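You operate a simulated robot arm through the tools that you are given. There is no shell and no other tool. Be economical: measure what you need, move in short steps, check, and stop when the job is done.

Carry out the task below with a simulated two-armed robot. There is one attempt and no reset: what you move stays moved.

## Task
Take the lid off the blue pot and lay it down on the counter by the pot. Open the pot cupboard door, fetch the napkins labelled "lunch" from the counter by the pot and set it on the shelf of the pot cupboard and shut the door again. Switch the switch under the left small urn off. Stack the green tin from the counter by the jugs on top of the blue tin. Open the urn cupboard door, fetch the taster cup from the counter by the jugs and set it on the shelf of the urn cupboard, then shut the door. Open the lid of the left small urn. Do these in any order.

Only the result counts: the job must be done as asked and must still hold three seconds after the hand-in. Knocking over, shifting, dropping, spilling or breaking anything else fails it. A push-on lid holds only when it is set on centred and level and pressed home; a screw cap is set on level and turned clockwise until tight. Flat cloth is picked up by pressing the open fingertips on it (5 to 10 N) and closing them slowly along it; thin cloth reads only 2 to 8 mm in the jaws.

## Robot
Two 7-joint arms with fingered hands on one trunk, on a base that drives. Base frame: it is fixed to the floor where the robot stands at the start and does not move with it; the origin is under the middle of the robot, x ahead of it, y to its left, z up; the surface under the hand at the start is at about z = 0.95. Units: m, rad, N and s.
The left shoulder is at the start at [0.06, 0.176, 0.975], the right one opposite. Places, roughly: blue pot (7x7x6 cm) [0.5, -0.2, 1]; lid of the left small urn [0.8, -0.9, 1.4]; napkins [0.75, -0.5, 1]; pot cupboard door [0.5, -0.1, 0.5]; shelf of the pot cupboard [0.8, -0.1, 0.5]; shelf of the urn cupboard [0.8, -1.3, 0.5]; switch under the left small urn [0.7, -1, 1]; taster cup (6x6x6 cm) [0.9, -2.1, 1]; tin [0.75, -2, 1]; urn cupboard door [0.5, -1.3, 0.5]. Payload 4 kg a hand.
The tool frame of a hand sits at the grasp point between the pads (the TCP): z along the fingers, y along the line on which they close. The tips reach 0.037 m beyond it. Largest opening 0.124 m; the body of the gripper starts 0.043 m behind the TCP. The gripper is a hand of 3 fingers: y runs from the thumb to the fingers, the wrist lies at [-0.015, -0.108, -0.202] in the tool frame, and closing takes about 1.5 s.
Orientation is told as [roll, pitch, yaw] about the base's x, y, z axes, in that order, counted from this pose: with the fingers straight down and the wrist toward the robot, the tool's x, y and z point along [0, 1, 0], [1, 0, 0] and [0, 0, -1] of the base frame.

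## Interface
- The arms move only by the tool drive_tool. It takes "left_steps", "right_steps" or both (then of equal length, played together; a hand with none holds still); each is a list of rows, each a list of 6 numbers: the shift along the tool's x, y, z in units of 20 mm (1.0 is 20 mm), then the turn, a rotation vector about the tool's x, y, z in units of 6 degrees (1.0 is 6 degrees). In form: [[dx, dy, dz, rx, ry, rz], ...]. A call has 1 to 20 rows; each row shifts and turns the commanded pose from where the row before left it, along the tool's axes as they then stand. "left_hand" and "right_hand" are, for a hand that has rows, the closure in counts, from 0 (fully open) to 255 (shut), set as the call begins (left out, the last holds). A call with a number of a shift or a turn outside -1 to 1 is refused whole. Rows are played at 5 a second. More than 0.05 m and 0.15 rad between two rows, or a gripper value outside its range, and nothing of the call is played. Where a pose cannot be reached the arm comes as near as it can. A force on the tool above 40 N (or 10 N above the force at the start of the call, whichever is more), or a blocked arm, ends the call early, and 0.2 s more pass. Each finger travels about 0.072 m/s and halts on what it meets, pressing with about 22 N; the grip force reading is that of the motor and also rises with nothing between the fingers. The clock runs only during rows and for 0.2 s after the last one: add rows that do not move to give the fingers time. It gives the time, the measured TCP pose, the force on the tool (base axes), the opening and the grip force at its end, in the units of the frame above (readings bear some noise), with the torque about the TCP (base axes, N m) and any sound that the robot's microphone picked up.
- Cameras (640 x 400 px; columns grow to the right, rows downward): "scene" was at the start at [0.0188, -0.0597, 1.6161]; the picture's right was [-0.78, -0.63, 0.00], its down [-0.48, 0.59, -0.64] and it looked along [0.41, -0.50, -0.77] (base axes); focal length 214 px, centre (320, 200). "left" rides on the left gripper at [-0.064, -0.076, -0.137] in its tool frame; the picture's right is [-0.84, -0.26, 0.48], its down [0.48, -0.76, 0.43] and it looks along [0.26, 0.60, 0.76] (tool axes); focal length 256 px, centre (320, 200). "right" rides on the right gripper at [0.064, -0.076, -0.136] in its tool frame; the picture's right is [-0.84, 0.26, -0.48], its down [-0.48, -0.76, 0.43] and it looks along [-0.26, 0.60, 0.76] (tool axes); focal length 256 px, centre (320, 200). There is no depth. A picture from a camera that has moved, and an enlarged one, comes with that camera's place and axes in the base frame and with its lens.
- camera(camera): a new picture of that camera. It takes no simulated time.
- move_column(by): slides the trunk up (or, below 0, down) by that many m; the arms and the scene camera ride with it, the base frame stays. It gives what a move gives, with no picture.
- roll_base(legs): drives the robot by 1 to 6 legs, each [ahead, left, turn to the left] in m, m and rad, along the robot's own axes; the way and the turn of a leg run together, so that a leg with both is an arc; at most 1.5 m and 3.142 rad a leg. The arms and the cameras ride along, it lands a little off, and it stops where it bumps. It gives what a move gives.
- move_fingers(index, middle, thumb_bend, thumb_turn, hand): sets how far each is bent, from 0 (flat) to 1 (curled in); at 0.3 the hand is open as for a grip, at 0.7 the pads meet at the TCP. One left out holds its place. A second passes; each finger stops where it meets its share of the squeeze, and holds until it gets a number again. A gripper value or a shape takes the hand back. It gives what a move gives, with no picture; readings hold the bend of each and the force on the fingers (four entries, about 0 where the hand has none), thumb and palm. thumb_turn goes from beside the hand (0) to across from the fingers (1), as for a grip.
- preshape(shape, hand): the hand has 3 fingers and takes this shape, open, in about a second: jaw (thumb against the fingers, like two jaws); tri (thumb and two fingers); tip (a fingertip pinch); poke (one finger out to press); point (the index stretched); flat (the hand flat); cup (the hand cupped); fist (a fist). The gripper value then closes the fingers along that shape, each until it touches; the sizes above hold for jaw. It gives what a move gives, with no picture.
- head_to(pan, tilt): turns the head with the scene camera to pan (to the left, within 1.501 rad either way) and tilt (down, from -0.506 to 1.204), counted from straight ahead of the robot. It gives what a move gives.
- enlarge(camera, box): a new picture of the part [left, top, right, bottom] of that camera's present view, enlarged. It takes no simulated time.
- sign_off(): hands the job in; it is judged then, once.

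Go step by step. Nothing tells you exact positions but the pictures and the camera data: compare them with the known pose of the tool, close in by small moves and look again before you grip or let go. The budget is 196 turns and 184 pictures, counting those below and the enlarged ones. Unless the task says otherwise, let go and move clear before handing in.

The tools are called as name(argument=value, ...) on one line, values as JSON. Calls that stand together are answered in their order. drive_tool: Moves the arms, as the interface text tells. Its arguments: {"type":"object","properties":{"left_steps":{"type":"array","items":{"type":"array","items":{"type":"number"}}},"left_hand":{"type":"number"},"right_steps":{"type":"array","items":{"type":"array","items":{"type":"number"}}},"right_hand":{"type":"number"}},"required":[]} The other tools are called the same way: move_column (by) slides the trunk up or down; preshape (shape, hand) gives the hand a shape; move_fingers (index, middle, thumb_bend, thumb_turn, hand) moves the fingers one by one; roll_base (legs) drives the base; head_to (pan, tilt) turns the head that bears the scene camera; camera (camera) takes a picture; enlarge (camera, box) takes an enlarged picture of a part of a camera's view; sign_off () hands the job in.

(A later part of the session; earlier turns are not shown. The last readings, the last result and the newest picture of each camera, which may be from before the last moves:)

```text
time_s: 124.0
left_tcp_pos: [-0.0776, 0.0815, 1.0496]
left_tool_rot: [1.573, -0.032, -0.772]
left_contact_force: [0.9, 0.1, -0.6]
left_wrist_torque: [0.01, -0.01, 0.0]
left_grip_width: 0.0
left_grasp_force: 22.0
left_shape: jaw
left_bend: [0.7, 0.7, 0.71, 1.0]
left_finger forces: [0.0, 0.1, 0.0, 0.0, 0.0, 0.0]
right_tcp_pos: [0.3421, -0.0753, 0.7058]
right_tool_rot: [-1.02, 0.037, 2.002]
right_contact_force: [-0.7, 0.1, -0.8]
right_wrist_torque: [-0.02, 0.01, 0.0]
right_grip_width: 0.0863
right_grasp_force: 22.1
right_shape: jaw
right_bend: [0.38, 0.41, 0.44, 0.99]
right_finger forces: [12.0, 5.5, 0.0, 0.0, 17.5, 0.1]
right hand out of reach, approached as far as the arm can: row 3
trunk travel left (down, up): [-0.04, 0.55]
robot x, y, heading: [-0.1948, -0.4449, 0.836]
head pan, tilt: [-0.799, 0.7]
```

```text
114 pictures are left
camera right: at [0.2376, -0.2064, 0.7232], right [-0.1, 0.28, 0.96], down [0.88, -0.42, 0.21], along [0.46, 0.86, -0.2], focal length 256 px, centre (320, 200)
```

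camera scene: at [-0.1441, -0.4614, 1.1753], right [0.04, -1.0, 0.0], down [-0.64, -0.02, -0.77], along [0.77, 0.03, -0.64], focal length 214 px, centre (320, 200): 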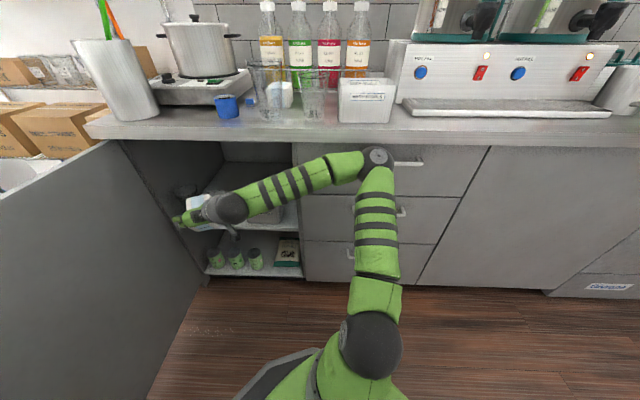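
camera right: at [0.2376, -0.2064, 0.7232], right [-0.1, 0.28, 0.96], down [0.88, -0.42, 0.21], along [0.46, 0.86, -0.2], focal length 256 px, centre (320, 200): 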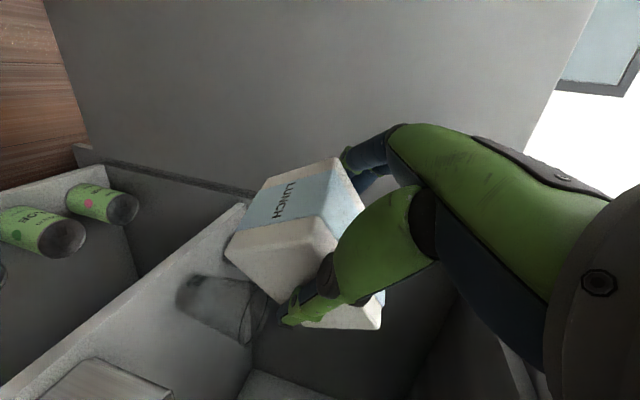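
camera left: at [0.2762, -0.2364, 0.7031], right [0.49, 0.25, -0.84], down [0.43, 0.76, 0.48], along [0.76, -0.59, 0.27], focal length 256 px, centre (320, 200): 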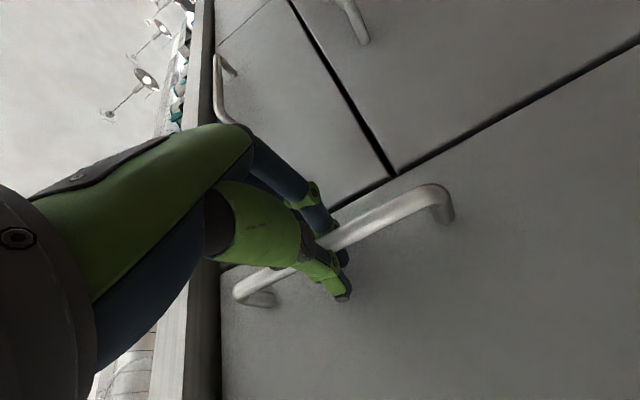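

drive_tool(right_steps=[[-0.48, -0.418, 0.77, 0, 0, 0], [-0.48, -0.418, 0.77, 0, 0, 0], [-0.48, -0.418, 0.77, 0, 0, 0], [-0.48, -0.418, 0.77, 0, 0, 0], [-0.48, -0.418, 0.77, 0, 0, 0], [-0.48, -0.418, 0.77, 0, 0, 0], [-0.48, -0.418, 0.77, 0, 0, 0]])

camera(camera="scene")

camera(camera="right")

```text
time_s: 125.6
left_tcp_pos: [-0.068, 0.0818, 1.0443]
left_tool_rot: [1.564, -0.022, -0.767]
left_contact_force: [-0.3, 0.8, -0.2]
left_wrist_torque: [0.03, 0.0, -0.01]
left_grip_width: 0.0
left_grasp_force: 21.8
left_shape: jaw
left_bend: [0.7, 0.7, 0.71, 1.0]
left_finger forces: [0.0, 0.0, 0.0, 0.0, 0.0, 0.0]
right_tcp_pos: [0.4834, -0.0788, 0.6812]
right_tool_rot: [-0.992, 0.015, 2.008]
right_contact_force: [-0.5, 1.3, -1.1]
right_wrist_torque: [-0.05, 0.03, 0.0]
right_grip_width: 0.086
right_grasp_force: 21.9
right_shape: jaw
right_bend: [0.38, 0.41, 0.44, 0.99]
right_finger forces: [11.7, 5.5, 0.0, 0.1, 17.1, 0.1]
right hand out of reach, approached as far as the arm can: row 7
trunk travel left (down, up): [-0.04, 0.55]
robot x, y, heading: [-0.1974, -0.4442, 0.839]
head pan, tilt: [-0.799, 0.7]
```

```text
113 pictures are left
camera scene: at [-0.1316, -0.4609, 1.17], right [0.04, -1.0, 0.0], down [-0.64, -0.02, -0.76], along [0.76, 0.03, -0.64], focal length 214 px, centre (320, 200)
```

scene: 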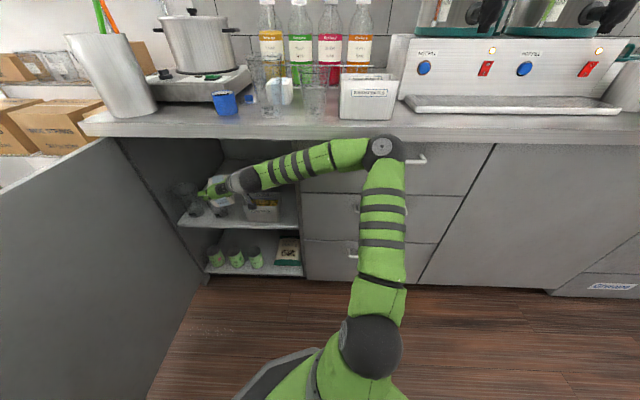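

```text
112 pictures are left
camera right: at [0.3811, -0.2102, 0.7025], right [-0.07, 0.27, 0.96], down [0.89, -0.42, 0.18], along [0.45, 0.87, -0.21], focal length 256 px, centre (320, 200)
```

right: 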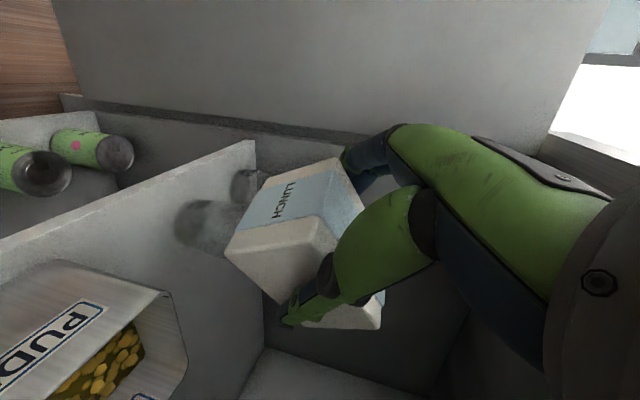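

The wrist is at a limit with the arm reaching across. I'll back out, shift the hand right relative to the body, and move the base left so the arm reaches in straighter.

roll_base(legs=[[-0.127, 0.141, 0]])

drive_tool(right_steps=[[0.22, -0.908, -0.354, 0, 0, 0], [0.22, -0.908, -0.354, 0, 0, 0], [0.22, -0.908, -0.354, 0, 0, 0], [0.22, -0.908, -0.354, 0, 0, 0], [0.22, -0.908, -0.354, 0, 0, 0], [0.22, -0.908, -0.354, 0, 0, 0], [0.22, -0.908, -0.354, 0, 0, 0], [0.22, -0.908, -0.354, 0, 0, 0], [0.22, -0.908, -0.354, 0, 0, 0], [0.22, -0.908, -0.354, 0, 0, 0], [0.22, -0.908, -0.354, 0, 0, 0]])

roll_base(legs=[[0.164, 0.147, 0]])

camera(camera="scene")

```text
time_s: 127.1
left_tcp_pos: [-0.2589, 0.0833, 1.0447]
left_tool_rot: [1.564, -0.023, -0.769]
left_contact_force: [-0.1, 0.0, 0.7]
left_wrist_torque: [0.0, 0.05, -0.02]
left_grip_width: 0.0002
left_grasp_force: 21.7
left_shape: jaw
left_bend: [0.7, 0.7, 0.71, 1.0]
left_finger forces: [0.0, 0.0, 0.0, 0.0, 0.0, 0.0]
right_tcp_pos: [0.2935, -0.0782, 0.6819]
right_tool_rot: [-0.994, 0.016, 2.008]
right_contact_force: [0.1, -1.3, -1.8]
right_wrist_torque: [-0.01, 0.07, -0.01]
right_grip_width: 0.086
right_grasp_force: 21.7
right_shape: jaw
right_bend: [0.38, 0.41, 0.44, 0.99]
right_finger forces: [11.7, 5.5, 0.0, 0.0, 17.0, 0.1]
trunk travel left (down, up): [-0.04, 0.55]
robot x, y, heading: [-0.3886, -0.4413, 0.837]
head pan, tilt: [-0.799, 0.7]
```

```text
time_s: 129.5
left_tcp_pos: [-0.2591, 0.0835, 1.0433]
left_tool_rot: [1.565, -0.022, -0.765]
left_contact_force: [0.0, -0.2, 0.4]
left_wrist_torque: [0.0, -0.01, -0.02]
left_grip_width: 0.0001
left_grasp_force: 22.2
left_shape: jaw
left_bend: [0.7, 0.7, 0.71, 1.0]
left_finger forces: [0.0, 0.0, 0.0, 0.0, 0.1, 0.1]
right_tcp_pos: [0.2952, -0.2984, 0.687]
right_tool_rot: [-0.993, 0.018, 2.008]
right_contact_force: [0.2, -0.3, -0.3]
right_wrist_torque: [-0.01, -0.01, 0.03]
right_grip_width: 0.0858
right_grasp_force: 22.1
right_shape: jaw
right_bend: [0.38, 0.41, 0.44, 0.99]
right_finger forces: [11.7, 5.5, 0.0, 0.0, 17.2, 0.0]
trunk travel left (down, up): [-0.04, 0.55]
robot x, y, heading: [-0.3855, -0.4405, 0.842]
head pan, tilt: [-0.799, 0.7]
```

```text
time_s: 131.2
left_tcp_pos: [-0.2596, 0.3036, 1.0441]
left_tool_rot: [1.563, -0.022, -0.77]
left_contact_force: [1.1, 0.0, 0.4]
left_wrist_torque: [0.02, 0.0, 0.04]
left_grip_width: 0.0
left_grasp_force: 22.0
left_shape: jaw
left_bend: [0.7, 0.7, 0.71, 1.0]
left_finger forces: [0.0, 0.0, 0.0, 0.0, 0.1, 0.1]
right_tcp_pos: [0.2954, -0.077, 0.6881]
right_tool_rot: [-0.993, 0.015, 2.008]
right_contact_force: [-0.9, -0.1, -0.7]
right_wrist_torque: [0.01, 0.02, 0.02]
right_grip_width: 0.0859
right_grasp_force: 22.0
right_shape: jaw
right_bend: [0.38, 0.41, 0.44, 0.99]
right_finger forces: [11.7, 5.4, 0.0, 0.1, 17.1, 0.1]
trunk travel left (down, up): [-0.04, 0.55]
robot x, y, heading: [-0.3851, -0.2205, 0.835]
head pan, tilt: [-0.799, 0.7]
```

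```text
111 pictures are left
camera scene: at [-0.3231, -0.2389, 1.17], right [0.04, -1.0, 0.0], down [-0.64, -0.02, -0.76], along [0.76, 0.03, -0.64], focal length 214 px, centre (320, 200)
```

scene: 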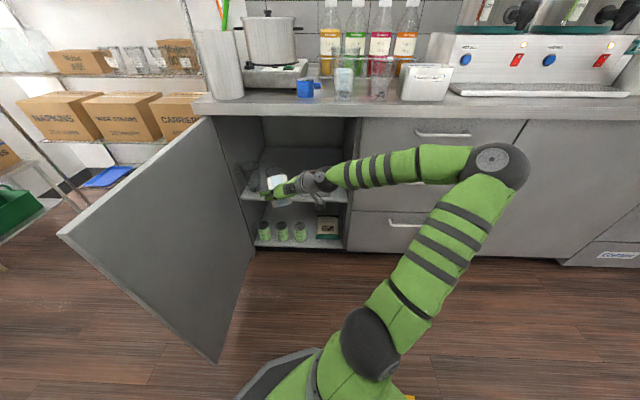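

drive_tool(right_steps=[[-0.48, -0.418, 0.77, 0, 0, 0], [-0.48, -0.418, 0.77, 0, 0, 0], [-0.48, -0.418, 0.77, 0, 0, 0], [-0.48, -0.418, 0.77, 0, 0, 0], [-0.48, -0.418, 0.77, 0, 0, 0], [-0.48, -0.418, 0.77, 0, 0, 0], [-0.48, -0.418, 0.77, 0, 0, 0], [-0.48, -0.418, 0.77, 0, 0, 0]])

camera(camera="scene")

```text
time_s: 133.0
left_tcp_pos: [-0.2604, 0.3046, 1.0431]
left_tool_rot: [1.563, -0.024, -0.769]
left_contact_force: [0.7, 0.2, 0.4]
left_wrist_torque: [-0.03, -0.02, 0.0]
left_grip_width: 0.0
left_grasp_force: 22.1
left_shape: jaw
left_bend: [0.7, 0.7, 0.71, 1.0]
left_finger forces: [0.0, 0.0, 0.0, 0.0, 0.0, 0.1]
right_tcp_pos: [0.4548, -0.0753, 0.6862]
right_tool_rot: [-0.993, 0.017, 2.005]
right_contact_force: [-0.6, 0.2, -0.9]
right_wrist_torque: [-0.02, 0.03, 0.0]
right_grip_width: 0.0861
right_grasp_force: 22.5
right_shape: jaw
right_bend: [0.38, 0.41, 0.44, 0.99]
right_finger forces: [11.6, 5.4, 0.0, 0.1, 17.0, 0.0]
trunk travel left (down, up): [-0.04, 0.55]
robot x, y, heading: [-0.3887, -0.2231, 0.836]
head pan, tilt: [-0.799, 0.7]
```

```text
110 pictures are left
camera scene: at [-0.3232, -0.2388, 1.1701], right [0.04, -1.0, 0.0], down [-0.64, -0.02, -0.76], along [0.76, 0.03, -0.64], focal length 214 px, centre (320, 200)
```

scene: 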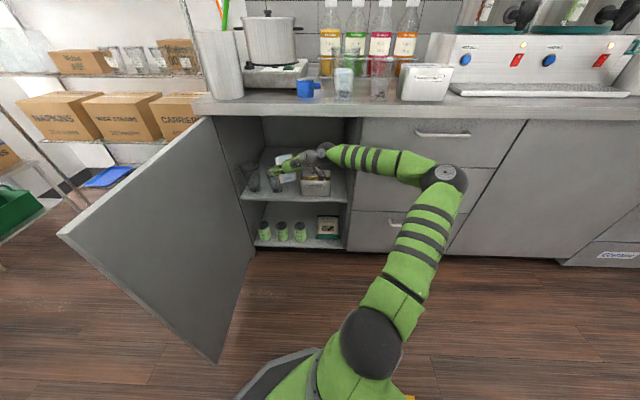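

drive_tool(right_steps=[[-0.61, -0.72, 0.52, 0, 0, 0], [-0.61, -0.72, 0.52, 0, 0, 0], [-0.61, -0.72, 0.52, 0, 0, 0], [-0.48, -0.418, 0.77, 0, 0, 0], [-0.48, -0.418, 0.77, 0, 0, 0]])

enlarge(camera="scene", box=[200, 110, 370, 250])

camera(camera="right")

```text
time_s: 134.2
left_tcp_pos: [-0.2598, 0.305, 1.0436]
left_tool_rot: [1.563, -0.022, -0.771]
left_contact_force: [0.6, -0.3, 0.0]
left_wrist_torque: [-0.01, 0.02, -0.01]
left_grip_width: 0.0
left_grasp_force: 21.7
left_shape: jaw
left_bend: [0.7, 0.7, 0.71, 1.0]
left_finger forces: [0.0, 0.1, 0.0, 0.1, 0.0, 0.0]
right_tcp_pos: [0.5556, -0.0956, 0.6975]
right_tool_rot: [-0.993, 0.017, 2.006]
right_contact_force: [0.8, -0.4, -0.4]
right_wrist_torque: [0.02, 0.03, 0.02]
right_grip_width: 0.0861
right_grasp_force: 21.9
right_shape: jaw
right_bend: [0.38, 0.41, 0.44, 0.99]
right_finger forces: [11.7, 5.4, 0.0, 0.1, 17.0, 0.0]
trunk travel left (down, up): [-0.04, 0.55]
robot x, y, heading: [-0.387, -0.2203, 0.835]
head pan, tilt: [-0.799, 0.7]
```

```text
2.86 times, centred on (285, 180) of scene
camera zoom: at [-0.3232, -0.2389, 1.1701], right [0.04, -1.0, 0.0], down [-0.64, -0.02, -0.76], along [0.76, 0.03, -0.64], focal length 613 px, centre (420, 257)
```

zoom: 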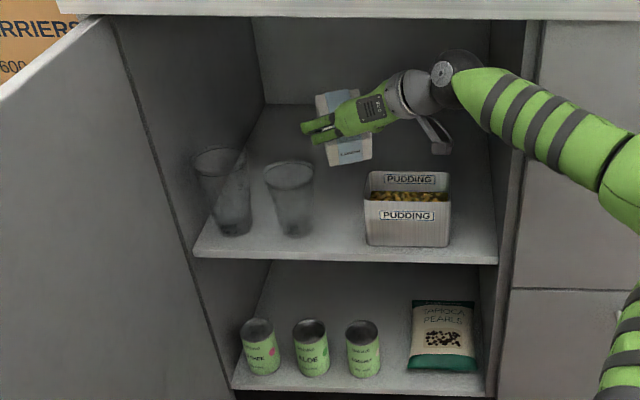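

```text
108 pictures are left
camera right: at [0.4516, -0.2279, 0.7195], right [-0.07, 0.27, 0.96], down [0.89, -0.42, 0.18], along [0.45, 0.87, -0.21], focal length 256 px, centre (320, 200)
```

right: 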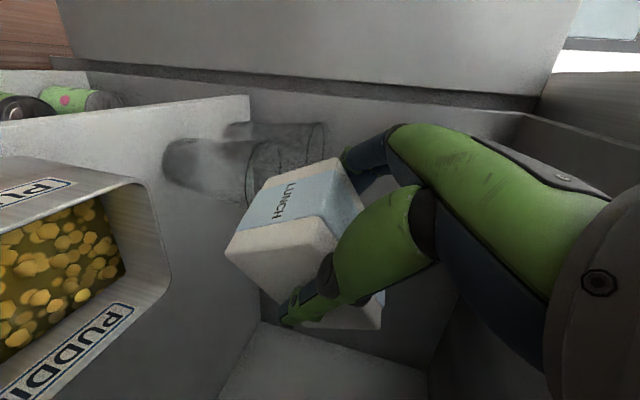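

drive_tool(right_steps=[[-0.48, -0.418, 0.77, 0, 0, 0], [-0.48, -0.418, 0.77, 0, 0, 0]])

camera(camera="scene")

```text
time_s: 134.8
left_tcp_pos: [-0.2589, 0.3044, 1.0445]
left_tool_rot: [1.564, -0.024, -0.77]
left_contact_force: [-0.5, 0.5, 1.4]
left_wrist_torque: [-0.01, -0.02, -0.02]
left_grip_width: 0.0002
left_grasp_force: 21.8
left_shape: jaw
left_bend: [0.7, 0.7, 0.71, 1.0]
left_finger forces: [0.1, 0.1, 0.0, 0.0, 0.0, 0.1]
right_tcp_pos: [0.5946, -0.0969, 0.6976]
right_tool_rot: [-0.993, 0.015, 2.009]
right_contact_force: [0.0, 0.0, -1.6]
right_wrist_torque: [-0.03, 0.01, 0.0]
right_grip_width: 0.086
right_grasp_force: 21.6
right_shape: jaw
right_bend: [0.38, 0.41, 0.44, 0.99]
right_finger forces: [11.6, 5.4, 0.0, 0.0, 16.9, 0.1]
trunk travel left (down, up): [-0.04, 0.55]
robot x, y, heading: [-0.3905, -0.2192, 0.84]
head pan, tilt: [-0.799, 0.7]
```

```text
107 pictures are left
camera scene: at [-0.3231, -0.2389, 1.17], right [0.04, -1.0, 0.0], down [-0.64, -0.02, -0.76], along [0.76, 0.03, -0.64], focal length 214 px, centre (320, 200)
```

scene: 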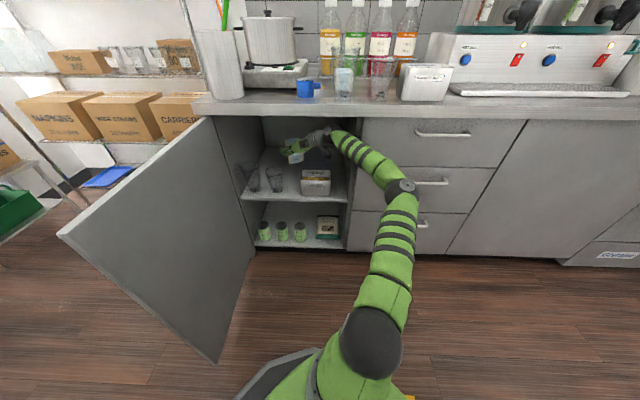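

roll_base(legs=[[0.037, 0.0335, 0], [0.0675, -0.06, 0]])

camera(camera="scene")

camera(camera="right")

```text
time_s: 136.4
left_tcp_pos: [-0.1706, 0.3643, 1.0436]
left_tool_rot: [1.564, -0.022, -0.769]
left_contact_force: [-0.5, 0.2, -1.2]
left_wrist_torque: [-0.01, -0.01, -0.01]
left_grip_width: 0.0
left_grasp_force: 21.9
left_shape: jaw
left_bend: [0.7, 0.7, 0.71, 1.0]
left_finger forces: [0.0, 0.0, 0.0, 0.0, 0.0, 0.0]
right_tcp_pos: [0.6842, -0.0343, 0.6982]
right_tool_rot: [-0.991, 0.014, 2.009]
right_contact_force: [0.0, -0.4, -1.5]
right_wrist_torque: [-0.01, 0.04, 0.01]
right_grip_width: 0.0858
right_grasp_force: 22.4
right_shape: jaw
right_bend: [0.38, 0.41, 0.44, 0.99]
right_finger forces: [11.6, 5.4, 0.1, 0.0, 16.9, 0.1]
trunk travel left (down, up): [-0.04, 0.55]
robot x, y, heading: [-0.3019, -0.157, 0.833]
head pan, tilt: [-0.799, 0.7]
```

```text
106 pictures are left
camera scene: at [-0.2339, -0.1783, 1.17], right [0.04, -1.0, 0.0], down [-0.64, -0.02, -0.76], along [0.76, 0.03, -0.64], focal length 214 px, centre (320, 200)
```

scene: 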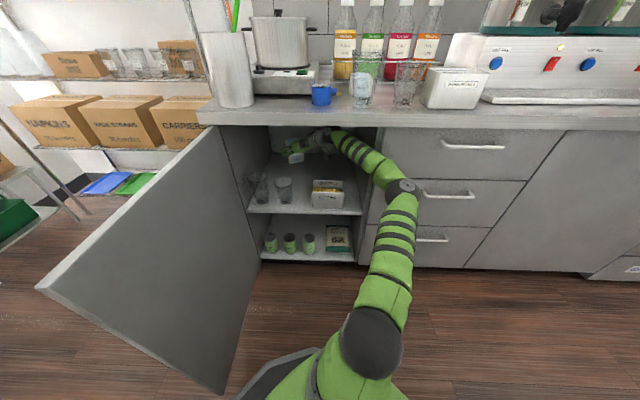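

```text
105 pictures are left
camera right: at [0.5806, -0.1662, 0.7187], right [-0.07, 0.27, 0.96], down [0.89, -0.42, 0.18], along [0.45, 0.87, -0.21], focal length 256 px, centre (320, 200)
```

right: 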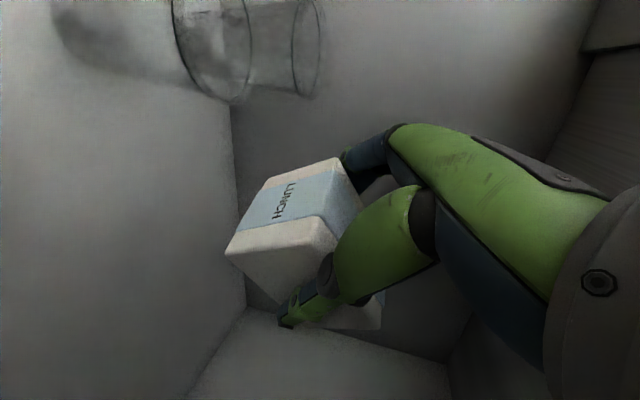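

roll_base(legs=[[0.02, -0.022, 0]])

drive_tool(right_steps=[[0.848, 0, 0.53, 0, 0, 0], [0.848, 0, 0.53, 0, 0, 0], [0.848, 0, 0.53, 0, 0, 0], [0.848, 0, 0.53, 0, 0, 0], [0.848, 0, 0.53, 0, 0, 0], [0, 0, -0.2, 0, 0.894, 0], [0, 0, -0.2, 0, 0.894, 0], [0, 0, -0.2, 0, 0.894, 0], [0, 0, -0.2, 0, 0.894, 0], [0, 0, -0.2, 0, 0.894, 0]])

enlarge(camera="scene", box=[210, 110, 390, 270])

camera(camera="right")

```text
time_s: 137.3
left_tcp_pos: [-0.1493, 0.3703, 1.0418]
left_tool_rot: [1.565, -0.03, -0.767]
left_contact_force: [0.6, 0.4, -0.3]
left_wrist_torque: [-0.01, 0.0, 0.02]
left_grip_width: 0.0
left_grasp_force: 22.2
left_shape: jaw
left_bend: [0.7, 0.7, 0.71, 1.0]
left_finger forces: [0.1, 0.1, 0.1, 0.0, 0.0, 0.1]
right_tcp_pos: [0.7045, -0.0242, 0.7022]
right_tool_rot: [-0.996, 0.021, 2.02]
right_contact_force: [0.2, 0.5, -1.1]
right_wrist_torque: [-0.03, 0.01, -0.02]
right_grip_width: 0.0856
right_grasp_force: 22.1
right_shape: jaw
right_bend: [0.38, 0.41, 0.44, 0.99]
right_finger forces: [11.7, 5.6, 0.0, 0.0, 17.2, 0.0]
trunk travel left (down, up): [-0.04, 0.55]
robot x, y, heading: [-0.2729, -0.1576, 0.835]
head pan, tilt: [-0.799, 0.7]
```

```text
time_s: 139.5
left_tcp_pos: [-0.1412, 0.3655, 1.0454]
left_tool_rot: [1.565, -0.022, -0.767]
left_contact_force: [-0.4, 0.5, -0.2]
left_wrist_torque: [0.0, -0.01, 0.0]
left_grip_width: 0.0
left_grasp_force: 22.3
left_shape: jaw
left_bend: [0.7, 0.7, 0.71, 1.0]
left_finger forces: [0.0, 0.0, 0.0, 0.1, 0.0, 0.0]
right_tcp_pos: [0.6992, -0.0364, 0.6135]
right_tool_rot: [-0.526, 0.016, 2.019]
right_contact_force: [0.0, 0.1, -1.3]
right_wrist_torque: [-0.01, 0.02, 0.0]
right_grip_width: 0.0852
right_grasp_force: 22.2
right_shape: jaw
right_bend: [0.38, 0.41, 0.44, 0.99]
right_finger forces: [11.4, 5.3, 0.0, 0.1, 16.6, 0.1]
trunk travel left (down, up): [-0.04, 0.55]
robot x, y, heading: [-0.2653, -0.158, 0.839]
head pan, tilt: [-0.799, 0.7]
```

```text
2.50 times, centred on (300, 190) of scene
camera zoom: at [-0.2025, -0.1782, 1.171], right [0.04, -1.0, 0.0], down [-0.64, -0.03, -0.76], along [0.76, 0.03, -0.64], focal length 536 px, centre (370, 225)
```

zoom: 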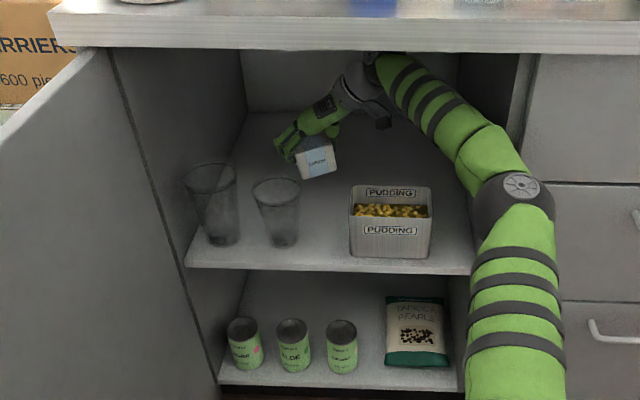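

```text
103 pictures are left
camera right: at [0.6185, -0.1573, 0.6994], right [0.32, 0.45, 0.83], down [0.9, -0.41, -0.12], along [0.29, 0.79, -0.54], focal length 256 px, centre (320, 200)
```

right: 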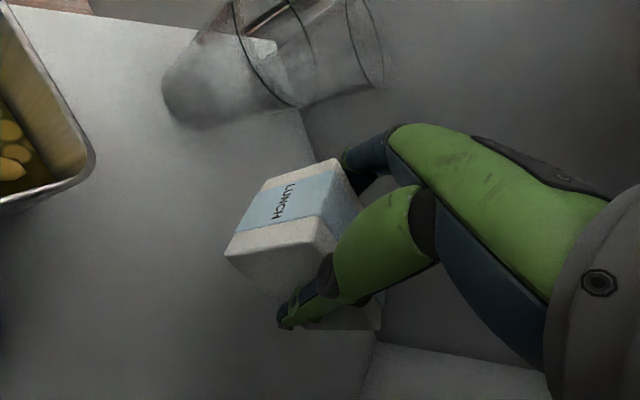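

The pack is level again at z≈0.61, clear behind the glasses and bin. I'll lower it onto the shelf.

drive_tool(right_steps=[[0.5, 0, 0.866, 0, 0, 0], [0.5, 0, 0.866, 0, 0, 0], [0.25, 0, 0.433, 0, 0, 0], [0.125, 0, 0.217, 0, 0, 0], [0.125, 0, 0.217, 0, 0, 0], [0.125, 0, 0.217, 0, 0, 0], [0.125, 0, 0.217, 0, 0, 0]])

camera(camera="right")

```text
time_s: 141.1
left_tcp_pos: [-0.1433, 0.3668, 1.0431]
left_tool_rot: [1.564, -0.024, -0.768]
left_contact_force: [0.0, -0.4, -0.2]
left_wrist_torque: [-0.01, 0.0, -0.01]
left_grip_width: 0.0
left_grasp_force: 21.7
left_shape: jaw
left_bend: [0.7, 0.7, 0.71, 1.0]
left_finger forces: [0.1, 0.1, 0.1, 0.0, 0.0, 0.1]
right_tcp_pos: [0.6955, -0.0358, 0.5399]
right_tool_rot: [-0.524, 0.014, 2.021]
right_contact_force: [0.2, -0.7, -1.5]
right_wrist_torque: [-0.01, 0.03, 0.0]
right_grip_width: 0.0854
right_grasp_force: 21.7
right_shape: jaw
right_bend: [0.38, 0.41, 0.44, 0.99]
right_finger forces: [11.4, 5.3, 0.0, 0.0, 16.5, 0.0]
trunk travel left (down, up): [-0.04, 0.55]
robot x, y, heading: [-0.2668, -0.1621, 0.84]
head pan, tilt: [-0.799, 0.7]
```

```text
102 pictures are left
camera right: at [0.6162, -0.157, 0.6268], right [0.32, 0.45, 0.83], down [0.9, -0.41, -0.12], along [0.29, 0.79, -0.54], focal length 256 px, centre (320, 200)
```

right: 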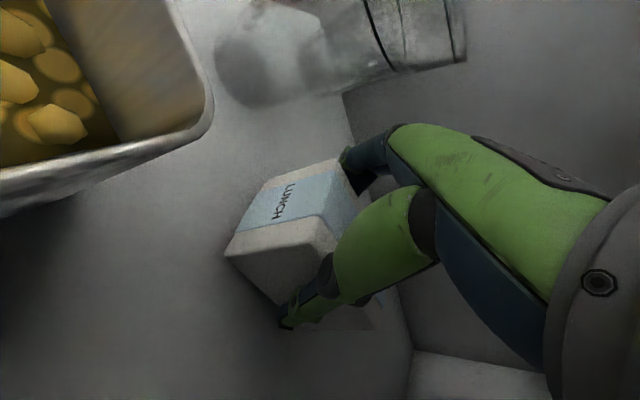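

drive_tool(right_steps=[[0.1, 0, 0.173, 0, 0, 0], [0.1, 0, 0.173, 0, 0, 0], [0.1, 0, 0.173, 0, 0, 0], [0.1, 0, 0.173, 0, 0, 0], [0.1, 0, 0.173, 0, 0, 0], [0.1, 0, 0.173, 0, 0, 0]])

```text
time_s: 142.5
left_tcp_pos: [-0.145, 0.3667, 1.0446]
left_tool_rot: [1.568, -0.025, -0.769]
left_contact_force: [0.3, -0.1, -0.1]
left_wrist_torque: [-0.01, -0.02, 0.0]
left_grip_width: 0.0002
left_grasp_force: 22.1
left_shape: jaw
left_bend: [0.7, 0.7, 0.71, 1.0]
left_finger forces: [0.1, 0.0, 0.1, 0.0, 0.1, 0.0]
right_tcp_pos: [0.6949, -0.0363, 0.5237]
right_tool_rot: [-0.533, 0.014, 2.02]
right_contact_force: [0.4, -8.7, 35.1]
right_wrist_torque: [1.12, 0.36, 0.18]
right_grip_width: 0.0865
right_grasp_force: 22.1
right_shape: jaw
right_bend: [0.36, 0.4, 0.22, 0.99]
right_finger forces: [15.4, 6.7, 0.0, 0.0, 36.8, 0.0]
trunk travel left (down, up): [-0.04, 0.55]
robot x, y, heading: [-0.2739, -0.1575, 0.839]
head pan, tilt: [-0.799, 0.7]
```

drive_tool(right_steps=[[-0.08, 0, -0.14, 0, 0, 0], [0, 0, 0, 0, 0, 0]])

drive_tool(right_steps=[[0, 0, 0, 0, 0, 0], [0, 0, 0, 0, 0, 0], [0, 0, 0, 0, 0, 0], [0, 0, 0, 0, 0, 0], [0, 0, 0, 0, 0, 0]], right_hand=0)

camera(camera="right")

```text
time_s: 143.1
left_tcp_pos: [-0.1444, 0.3659, 1.0448]
left_tool_rot: [1.566, -0.023, -0.766]
left_contact_force: [0.5, 0.7, 0.1]
left_wrist_torque: [0.02, 0.02, -0.03]
left_grip_width: 0.0002
left_grasp_force: 22.3
left_shape: jaw
left_bend: [0.7, 0.7, 0.71, 1.0]
left_finger forces: [0.1, 0.0, 0.0, 0.0, 0.0, 0.0]
right_tcp_pos: [0.6955, -0.037, 0.5223]
right_tool_rot: [-0.529, 0.017, 2.021]
right_contact_force: [3.7, -6.4, 29.2]
right_wrist_torque: [0.97, 0.25, 0.04]
right_grip_width: 0.0864
right_grasp_force: 21.9
right_shape: jaw
right_bend: [0.36, 0.4, 0.22, 0.99]
right_finger forces: [14.5, 6.2, 0.0, 0.1, 34.2, 0.1]
trunk travel left (down, up): [-0.04, 0.55]
robot x, y, heading: [-0.2727, -0.1589, 0.841]
head pan, tilt: [-0.799, 0.7]
```

```text
time_s: 144.3
left_tcp_pos: [-0.1426, 0.3656, 1.0434]
left_tool_rot: [1.565, -0.023, -0.768]
left_contact_force: [0.1, 0.0, 0.0]
left_wrist_torque: [0.0, 0.0, 0.03]
left_grip_width: 0.0002
left_grasp_force: 21.4
left_shape: jaw
left_bend: [0.7, 0.7, 0.71, 1.0]
left_finger forces: [0.0, 0.0, 0.1, 0.0, 0.0, 0.0]
right_tcp_pos: [0.6949, -0.036, 0.5203]
right_tool_rot: [-0.523, 0.017, 2.021]
right_contact_force: [0.3, -0.2, 0.2]
right_wrist_torque: [-0.03, 0.0, -0.02]
right_grip_width: 0.1234
right_grasp_force: 0.0
right_shape: jaw
right_bend: [0.3, 0.3, 0.3, 0.98]
right_finger forces: [0.1, 0.0, 0.0, 0.0, 0.1, 0.0]
trunk travel left (down, up): [-0.04, 0.55]
robot x, y, heading: [-0.2714, -0.1572, 0.839]
head pan, tilt: [-0.799, 0.7]
```

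```text
101 pictures are left
camera right: at [0.6162, -0.1564, 0.6056], right [0.32, 0.45, 0.83], down [0.9, -0.41, -0.12], along [0.29, 0.79, -0.54], focal length 256 px, centre (320, 200)
```

right: 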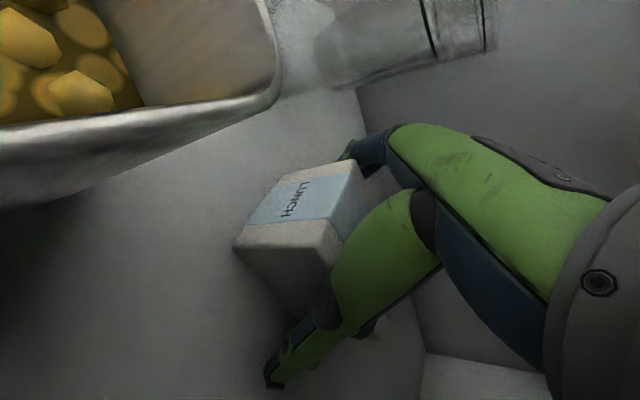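

The pack stands on the shelf. I'll lift the open hand off it, pitch up, and come out the same way.

drive_tool(right_steps=[[-0.5, 0, -0.866, 0, 0, 0], [-0.5, 0, -0.866, 0, 0, 0], [-0.5, 0, -0.866, 0, 0, 0], [-0.5, 0, -0.866, 0, 0, 0], [-0.5, 0, -0.866, 0, 0, 0], [0, 0, 0, 0, -0.894, 0], [0, 0, 0, 0, -0.894, 0], [0, 0, 0, 0, -0.894, 0], [0, 0, 0, 0, -0.894, 0], [0, 0, 0, 0, -0.894, 0], [-0.848, 0, -0.53, 0, 0, 0], [-0.848, 0, -0.53, 0, 0, 0], [-0.848, 0, -0.53, 0, 0, 0]])

camera(camera="right")

enlarge(camera="scene", box=[210, 110, 390, 270])

```text
time_s: 147.1
left_tcp_pos: [-0.1498, 0.3727, 1.0395]
left_tool_rot: [1.561, -0.027, -0.762]
left_contact_force: [-0.2, -1.0, -0.2]
left_wrist_torque: [0.01, 0.0, 0.01]
left_grip_width: 0.0003
left_grasp_force: 21.8
left_shape: jaw
left_bend: [0.7, 0.7, 0.71, 1.0]
left_finger forces: [0.0, 0.0, 0.1, 0.1, 0.0, 0.1]
right_tcp_pos: [0.6854, -0.0154, 0.673]
right_tool_rot: [-0.983, 0.013, 2.045]
right_contact_force: [-0.5, -0.2, -0.3]
right_wrist_torque: [0.02, 0.01, 0.04]
right_grip_width: 0.1238
right_grasp_force: 0.0
right_shape: jaw
right_bend: [0.3, 0.3, 0.3, 0.98]
right_finger forces: [0.0, 0.0, 0.1, 0.1, 0.0, 0.1]
trunk travel left (down, up): [-0.04, 0.55]
robot x, y, heading: [-0.2699, -0.1561, 0.839]
head pan, tilt: [-0.799, 0.7]
```

```text
100 pictures are left
camera right: at [0.5875, -0.1502, 0.6955], right [-0.07, 0.27, 0.96], down [0.91, -0.39, 0.17], along [0.42, 0.88, -0.22], focal length 256 px, centre (320, 200)
```

right: 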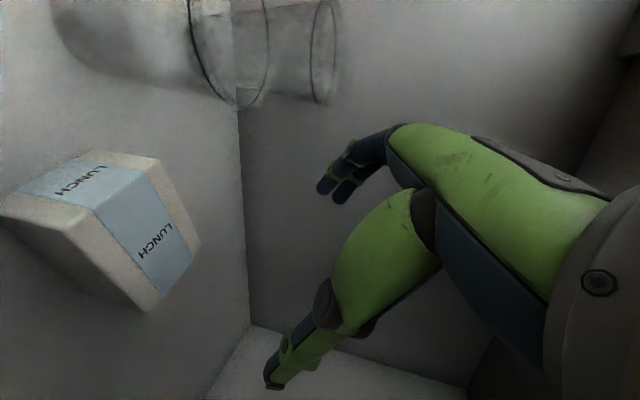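

```text
2.50 times, centred on (300, 190) of scene
camera zoom: at [-0.2087, -0.171, 1.169], right [0.04, -1.0, 0.01], down [-0.64, -0.03, -0.77], along [0.77, 0.03, -0.64], focal length 536 px, centre (370, 225)
```

zoom: 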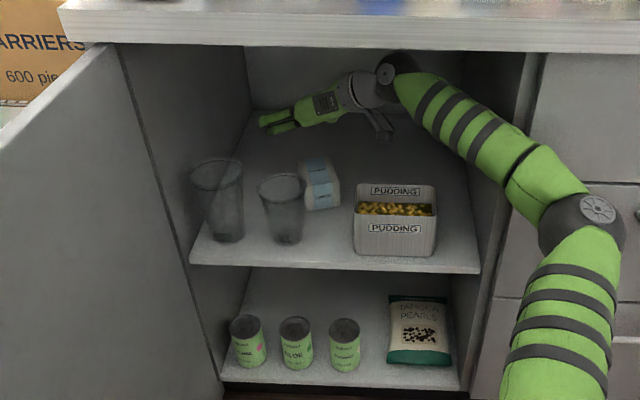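

roll_base(legs=[[-0.08, 0.089, 0]])

drive_tool(right_steps=[[0.4, 0.418, -0.82, 0, 0, 0], [0.48, 0.418, -0.77, 0, 0, 0], [0.48, 0.418, -0.77, 0, 0, 0], [0.48, 0.418, -0.77, 0, 0, 0], [0.48, 0.418, -0.77, 0, 0, 0], [0.48, 0.418, -0.77, 0, 0, 0], [0.48, 0.418, -0.77, 0, 0, 0], [0.48, 0.418, -0.77, 0, 0, 0], [0.48, 0.418, -0.77, 0, 0, 0], [0.48, 0.418, -0.77, 0, 0, 0], [0.48, 0.418, -0.77, 0, 0, 0], [0.48, 0.418, -0.77, 0, 0, 0], [0.48, 0.418, -0.77, 0, 0, 0], [0.48, 0.418, -0.77, 0, 0, 0]])

camera(camera="scene")

```text
time_s: 147.7
left_tcp_pos: [-0.1503, 0.3693, 1.045]
left_tool_rot: [1.568, -0.023, -0.761]
left_contact_force: [-0.4, 0.2, -0.3]
left_wrist_torque: [-0.02, 0.0, 0.0]
left_grip_width: 0.0
left_grasp_force: 22.1
left_shape: jaw
left_bend: [0.7, 0.7, 0.71, 1.0]
left_finger forces: [0.0, 0.1, 0.1, 0.0, 0.0, 0.0]
right_tcp_pos: [0.6838, -0.0123, 0.6769]
right_tool_rot: [-0.985, 0.009, 2.05]
right_contact_force: [0.4, 0.5, -0.1]
right_wrist_torque: [0.01, 0.03, -0.03]
right_grip_width: 0.1238
right_grasp_force: 0.1
right_shape: jaw
right_bend: [0.3, 0.3, 0.3, 0.98]
right_finger forces: [0.1, 0.0, 0.0, 0.0, 0.0, 0.0]
trunk travel left (down, up): [-0.04, 0.55]
robot x, y, heading: [-0.2748, -0.1536, 0.842]
head pan, tilt: [-0.799, 0.7]
stopped in leg 1: the robot was blocked; the commanded pose is now the measured one
```

```text
time_s: 150.7
left_tcp_pos: [-0.1493, 0.3681, 1.0437]
left_tool_rot: [1.564, -0.023, -0.761]
left_contact_force: [-0.1, 0.1, -0.3]
left_wrist_torque: [-0.02, -0.02, 0.02]
left_grip_width: 0.0001
left_grasp_force: 21.8
left_shape: jaw
left_bend: [0.7, 0.7, 0.71, 1.0]
left_finger forces: [0.0, 0.0, 0.0, 0.0, 0.0, 0.1]
right_tcp_pos: [0.4041, -0.0284, 0.6822]
right_tool_rot: [-0.984, 0.007, 2.051]
right_contact_force: [0.3, -0.7, -0.6]
right_wrist_torque: [-0.01, 0.0, -0.02]
right_grip_width: 0.124
right_grasp_force: 0.0
right_shape: jaw
right_bend: [0.3, 0.3, 0.3, 0.98]
right_finger forces: [0.0, 0.0, 0.0, 0.1, 0.0, 0.0]
trunk travel left (down, up): [-0.04, 0.55]
robot x, y, heading: [-0.2737, -0.1589, 0.844]
head pan, tilt: [-0.799, 0.7]
```

```text
98 pictures are left
camera scene: at [-0.2077, -0.1758, 1.17], right [0.05, -1.0, 0.0], down [-0.64, -0.03, -0.76], along [0.76, 0.04, -0.64], focal length 214 px, centre (320, 200)
```

scene: 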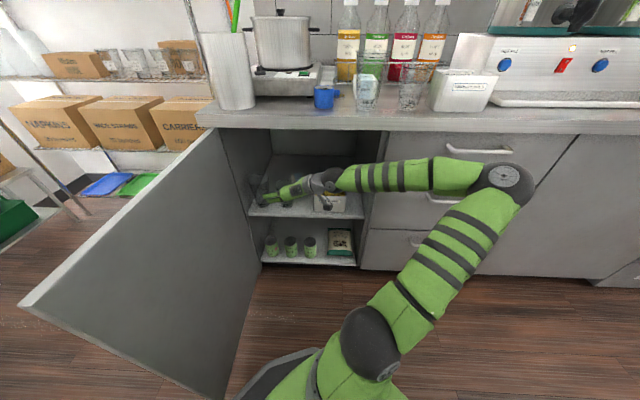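

head_to(pan=0.8, tilt=1.0)

camera(camera="scene")

```text
time_s: 152.4
left_tcp_pos: [-0.1489, 0.3683, 1.0433]
left_tool_rot: [1.563, -0.022, -0.76]
left_contact_force: [-0.2, -0.3, 0.5]
left_wrist_torque: [0.03, -0.05, -0.01]
left_grip_width: 0.0
left_grasp_force: 21.6
left_shape: jaw
left_bend: [0.7, 0.7, 0.71, 1.0]
left_finger forces: [0.0, 0.0, 0.0, 0.1, 0.0, 0.1]
right_tcp_pos: [0.4052, -0.0274, 0.682]
right_tool_rot: [-0.986, 0.007, 2.048]
right_contact_force: [-0.2, -0.6, 0.5]
right_wrist_torque: [-0.02, 0.01, 0.02]
right_grip_width: 0.1237
right_grasp_force: 0.2
right_shape: jaw
right_bend: [0.3, 0.3, 0.3, 0.98]
right_finger forces: [0.1, 0.1, 0.0, 0.1, 0.0, 0.1]
trunk travel left (down, up): [-0.04, 0.55]
robot x, y, heading: [-0.2718, -0.1569, 0.848]
head pan, tilt: [0.799, 1.0]
```

```text
97 pictures are left
camera scene: at [-0.2978, -0.1101, 1.1467], right [1.0, 0.07, 0.0], down [0.06, -0.84, -0.54], along [-0.04, 0.54, -0.84], focal length 214 px, centre (320, 200)
```

scene: 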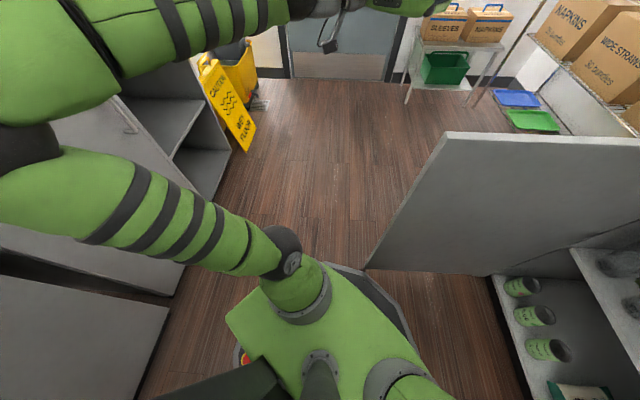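

roll_base(legs=[[-0.0748, -0.0664, 0], [-0.066, 0.075, 0]])

head_to(pan=-0.5, tilt=0.8)

camera(camera="scene")

```text
time_s: 154.3
left_tcp_pos: [-0.2498, 0.2669, 1.0444]
left_tool_rot: [1.564, -0.023, -0.759]
left_contact_force: [-0.4, -0.6, -0.5]
left_wrist_torque: [0.0, 0.01, -0.02]
left_grip_width: 0.0001
left_grasp_force: 22.0
left_shape: jaw
left_bend: [0.7, 0.7, 0.71, 1.0]
left_finger forces: [0.0, 0.0, 0.0, 0.1, 0.0, 0.0]
right_tcp_pos: [0.3043, -0.1274, 0.6825]
right_tool_rot: [-0.983, 0.008, 2.051]
right_contact_force: [1.2, -0.2, -0.1]
right_wrist_torque: [0.0, 0.0, 0.0]
right_grip_width: 0.124
right_grasp_force: 0.1
right_shape: jaw
right_bend: [0.3, 0.3, 0.3, 0.98]
right_finger forces: [0.0, 0.0, 0.0, 0.1, 0.0, 0.0]
trunk travel left (down, up): [-0.04, 0.55]
robot x, y, heading: [-0.3738, -0.2586, 0.849]
head pan, tilt: [0.799, 1.0]
```

```text
time_s: 155.8
left_tcp_pos: [-0.2505, 0.2685, 1.0447]
left_tool_rot: [1.563, -0.023, -0.76]
left_contact_force: [0.2, -0.6, 0.0]
left_wrist_torque: [-0.01, 0.03, 0.0]
left_grip_width: 0.0
left_grasp_force: 21.8
left_shape: jaw
left_bend: [0.7, 0.7, 0.71, 1.0]
left_finger forces: [0.1, 0.0, 0.0, 0.0, 0.0, 0.0]
right_tcp_pos: [0.3048, -0.1273, 0.6819]
right_tool_rot: [-0.985, 0.008, 2.052]
right_contact_force: [0.5, 0.9, 1.5]
right_wrist_torque: [0.01, 0.02, 0.01]
right_grip_width: 0.1238
right_grasp_force: 0.1
right_shape: jaw
right_bend: [0.3, 0.3, 0.3, 0.98]
right_finger forces: [0.1, 0.0, 0.1, 0.0, 0.0, 0.1]
trunk travel left (down, up): [-0.04, 0.55]
robot x, y, heading: [-0.3731, -0.2624, 0.85]
head pan, tilt: [-0.499, 0.799]
```

```text
96 pictures are left
camera scene: at [-0.3175, -0.253, 1.1618], right [0.34, -0.94, 0.0], down [-0.67, -0.24, -0.7], along [0.66, 0.24, -0.72], focal length 214 px, centre (320, 200)
```

scene: 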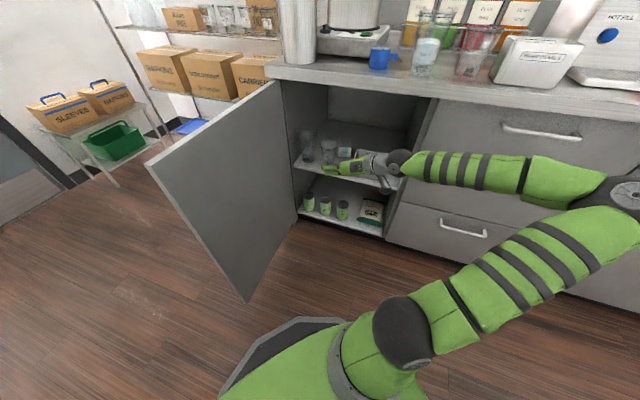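

Pack placed and hand out. Now I'll bring the left hand down outside the door's free edge to swing it shut.

drive_tool(left_steps=[[-1, 0, 0, 0, 0, 0], [-1, 0, 0, 0, 0, 0], [-1, 0, 0, 0, 0, 0], [-1, 0, 0, 0, 0, 0], [-1, 0, 0, 0, 0, 0], [-1, 0, 0, 0, 0, 0], [-1, 0, 0, 0, 0, 0], [-1, 0, 0, 0, 0, 0], [-1, 0, 0, 0, 0, 0], [-1, 0, 0, 0, 0, 0], [-1, 0, 0, 0, 0, 0], [-1, 0, 0, 0, 0, 0], [-1, 0, 0, 0, 0, 0], [-1, 0, 0, 0, 0, 0]])

drive_tool(left_steps=[[0, -0.8, 0, -1, 0, 0], [0, -0.8, 0, -1, 0, 0], [0, -0.5, 0, -1, 0, 0], [0, 0, 0, -1, 0, 0], [0, 0, 0, -1, 0, 0], [0, 0, 0, -1, 0, 0], [0, 0, 0, -1, 0, 0], [0, 0, 0, -0.7, 0, 0]])

head_to(pan=0.1, tilt=0.7)

camera(camera="scene")

```text
time_s: 158.8
left_tcp_pos: [-0.2441, 0.2843, 0.7748]
left_tool_rot: [1.565, -0.022, -0.76]
left_contact_force: [-1.0, -0.8, 0.3]
left_wrist_torque: [-0.02, 0.0, -0.01]
left_grip_width: 0.0
left_grasp_force: 21.8
left_shape: jaw
left_bend: [0.7, 0.7, 0.71, 1.0]
left_finger forces: [0.0, 0.1, 0.0, 0.0, 0.0, 0.0]
left hand out of reach, approached as far as the arm can: row 12, 13, 14
right_tcp_pos: [0.3046, -0.1276, 0.6828]
right_tool_rot: [-0.983, 0.01, 2.049]
right_contact_force: [-0.1, 0.3, 0.9]
right_wrist_torque: [0.0, 0.02, -0.02]
right_grip_width: 0.1236
right_grasp_force: 0.0
right_shape: jaw
right_bend: [0.3, 0.3, 0.3, 0.98]
right_finger forces: [0.0, 0.1, 0.1, 0.1, 0.1, 0.0]
trunk travel left (down, up): [-0.04, 0.55]
robot x, y, heading: [-0.3758, -0.2579, 0.846]
head pan, tilt: [-0.499, 0.799]
```

```text
time_s: 160.6
left_tcp_pos: [-0.2712, 0.3161, 0.7751]
left_tool_rot: [1.584, -0.021, -1.566]
left_contact_force: [0.2, -0.9, 0.3]
left_wrist_torque: [0.02, 0.01, 0.0]
left_grip_width: 0.0
left_grasp_force: 22.4
left_shape: jaw
left_bend: [0.7, 0.7, 0.71, 1.0]
left_finger forces: [0.1, 0.0, 0.0, 0.0, 0.0, 0.0]
right_tcp_pos: [0.3039, -0.1266, 0.6818]
right_tool_rot: [-0.984, 0.007, 2.052]
right_contact_force: [-0.4, -1.3, 0.4]
right_wrist_torque: [0.03, -0.01, -0.01]
right_grip_width: 0.1241
right_grasp_force: 0.0
right_shape: jaw
right_bend: [0.3, 0.3, 0.3, 0.98]
right_finger forces: [0.1, 0.0, 0.0, 0.0, 0.0, 0.0]
trunk travel left (down, up): [-0.04, 0.55]
robot x, y, heading: [-0.3721, -0.2576, 0.851]
head pan, tilt: [-0.499, 0.799]
```

```text
time_s: 161.6
left_tcp_pos: [-0.2705, 0.3155, 0.7737]
left_tool_rot: [1.583, -0.021, -1.566]
left_contact_force: [-0.9, 0.8, -1.3]
left_wrist_torque: [0.0, 0.0, -0.01]
left_grip_width: 0.0
left_grasp_force: 22.0
left_shape: jaw
left_bend: [0.7, 0.7, 0.71, 1.0]
left_finger forces: [0.1, 0.1, 0.0, 0.0, 0.0, 0.1]
right_tcp_pos: [0.304, -0.1271, 0.6819]
right_tool_rot: [-0.984, 0.007, 2.049]
right_contact_force: [-0.5, 0.3, 0.0]
right_wrist_torque: [-0.02, 0.0, -0.01]
right_grip_width: 0.1243
right_grasp_force: 0.0
right_shape: jaw
right_bend: [0.3, 0.3, 0.3, 0.98]
right_finger forces: [0.0, 0.0, 0.0, 0.1, 0.0, 0.0]
trunk travel left (down, up): [-0.04, 0.55]
robot x, y, heading: [-0.3742, -0.2596, 0.848]
head pan, tilt: [0.099, 0.7]
```

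```text
95 pictures are left
camera scene: at [-0.3436, -0.2116, 1.17], right [0.81, -0.59, 0.0], down [-0.38, -0.52, -0.76], along [0.45, 0.62, -0.64], focal length 214 px, centre (320, 200)
```

scene: 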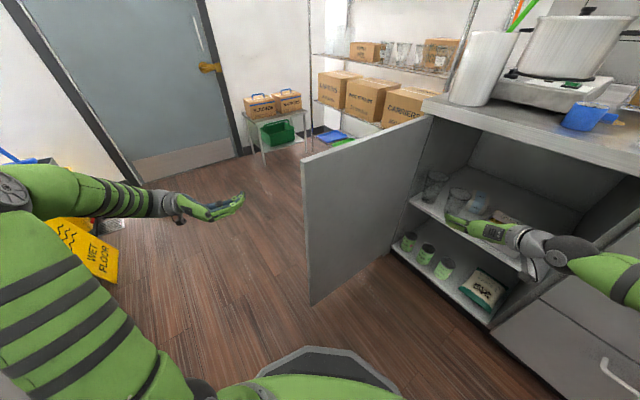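

drive_tool(right_steps=[[0.22, -0.908, -0.354, 0, 0, 0], [0.22, -0.908, -0.354, 0, 0, 0], [0.22, -0.908, -0.354, 0, 0, 0], [0.22, -0.908, -0.354, 0, 0, 0], [0.22, -0.908, -0.354, 0, 0, 0], [0.22, -0.908, -0.354, 0, 0, 0], [0.22, -0.908, -0.354, 0, 0, 0], [0.22, -0.908, -0.354, 0, 0, 0], [0.22, -0.908, -0.354, 0, 0, 0], [0.22, -0.908, -0.354, 0, 0, 0], [0.22, -0.908, -0.354, 0, 0, 0], [0.22, -0.908, -0.354, 0, 0, 0], [0.22, -0.908, -0.354, 0, 0, 0], [0.22, -0.908, -0.354, 0, 0, 0], [0.22, -0.908, -0.354, 0, 0, 0], [0.22, -0.908, -0.354, 0, 0, 0], [0.22, -0.908, -0.354, 0, 0, 0], [0.22, -0.908, -0.354, 0, 0, 0]], left_steps=[[0, 0, 0.8, 0, 0, 0], [0, 0, 0.8, 0, 0, 0], [0, 0, 0.8, 0, 0, 0], [0, 0, 0.8, 0, 0, 0], [0, 0, 0.8, 0, 0, 0], [0, 0, 0.8, 0, 0, 0], [0, 0, 0.8, 0, 0, 0], [0, 0, 0.8, 0, 0, 0], [0, 0, 0.8, 0, 0, 0], [0, 0, 0.8, 0, 0, 0], [0, 0, 0.8, 0, 0, 0], [0, 0, 0.8, 0, 0, 0], [0, 0, 0.8, 0, 0, 0], [0, 0, 0.8, 0, 0, 0], [0, 0, 0, 0, 0, 0], [0, 0, 0, 0, 0, 0], [0, 0, 0, 0, 0, 0], [0, 0, 0, 0, 0, 0]])

camera(camera="scene")

```text
time_s: 165.4
left_tcp_pos: [-0.0474, 0.3181, 0.7764]
left_tool_rot: [1.585, -0.022, -1.567]
left_contact_force: [0.0, 0.1, -0.4]
left_wrist_torque: [0.03, 0.01, -0.03]
left_grip_width: 0.0
left_grasp_force: 22.3
left_shape: jaw
left_bend: [0.7, 0.7, 0.71, 1.0]
left_finger forces: [0.1, 0.0, 0.1, 0.0, 0.1, 0.0]
right_tcp_pos: [0.3209, -0.4865, 0.6886]
right_tool_rot: [-0.984, 0.007, 2.051]
right_contact_force: [0.0, 0.2, 0.1]
right_wrist_torque: [-0.03, 0.06, 0.03]
right_grip_width: 0.124
right_grasp_force: 0.1
right_shape: jaw
right_bend: [0.3, 0.3, 0.3, 0.98]
right_finger forces: [0.0, 0.1, 0.0, 0.0, 0.0, 0.0]
trunk travel left (down, up): [-0.04, 0.55]
robot x, y, heading: [-0.3723, -0.2597, 0.846]
head pan, tilt: [0.099, 0.7]
```

```text
94 pictures are left
camera scene: at [-0.3436, -0.2115, 1.17], right [0.81, -0.59, 0.0], down [-0.38, -0.52, -0.76], along [0.45, 0.62, -0.64], focal length 214 px, centre (320, 200)
```

scene: 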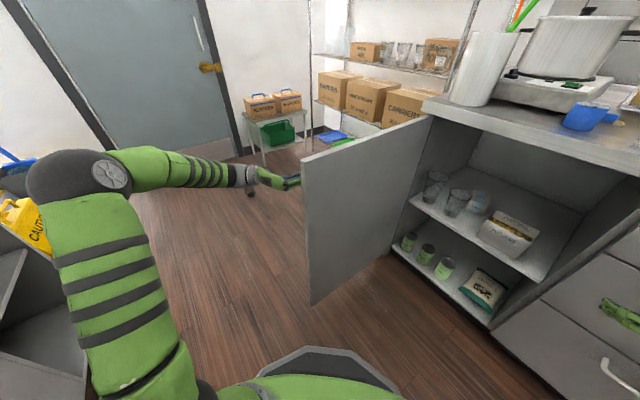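

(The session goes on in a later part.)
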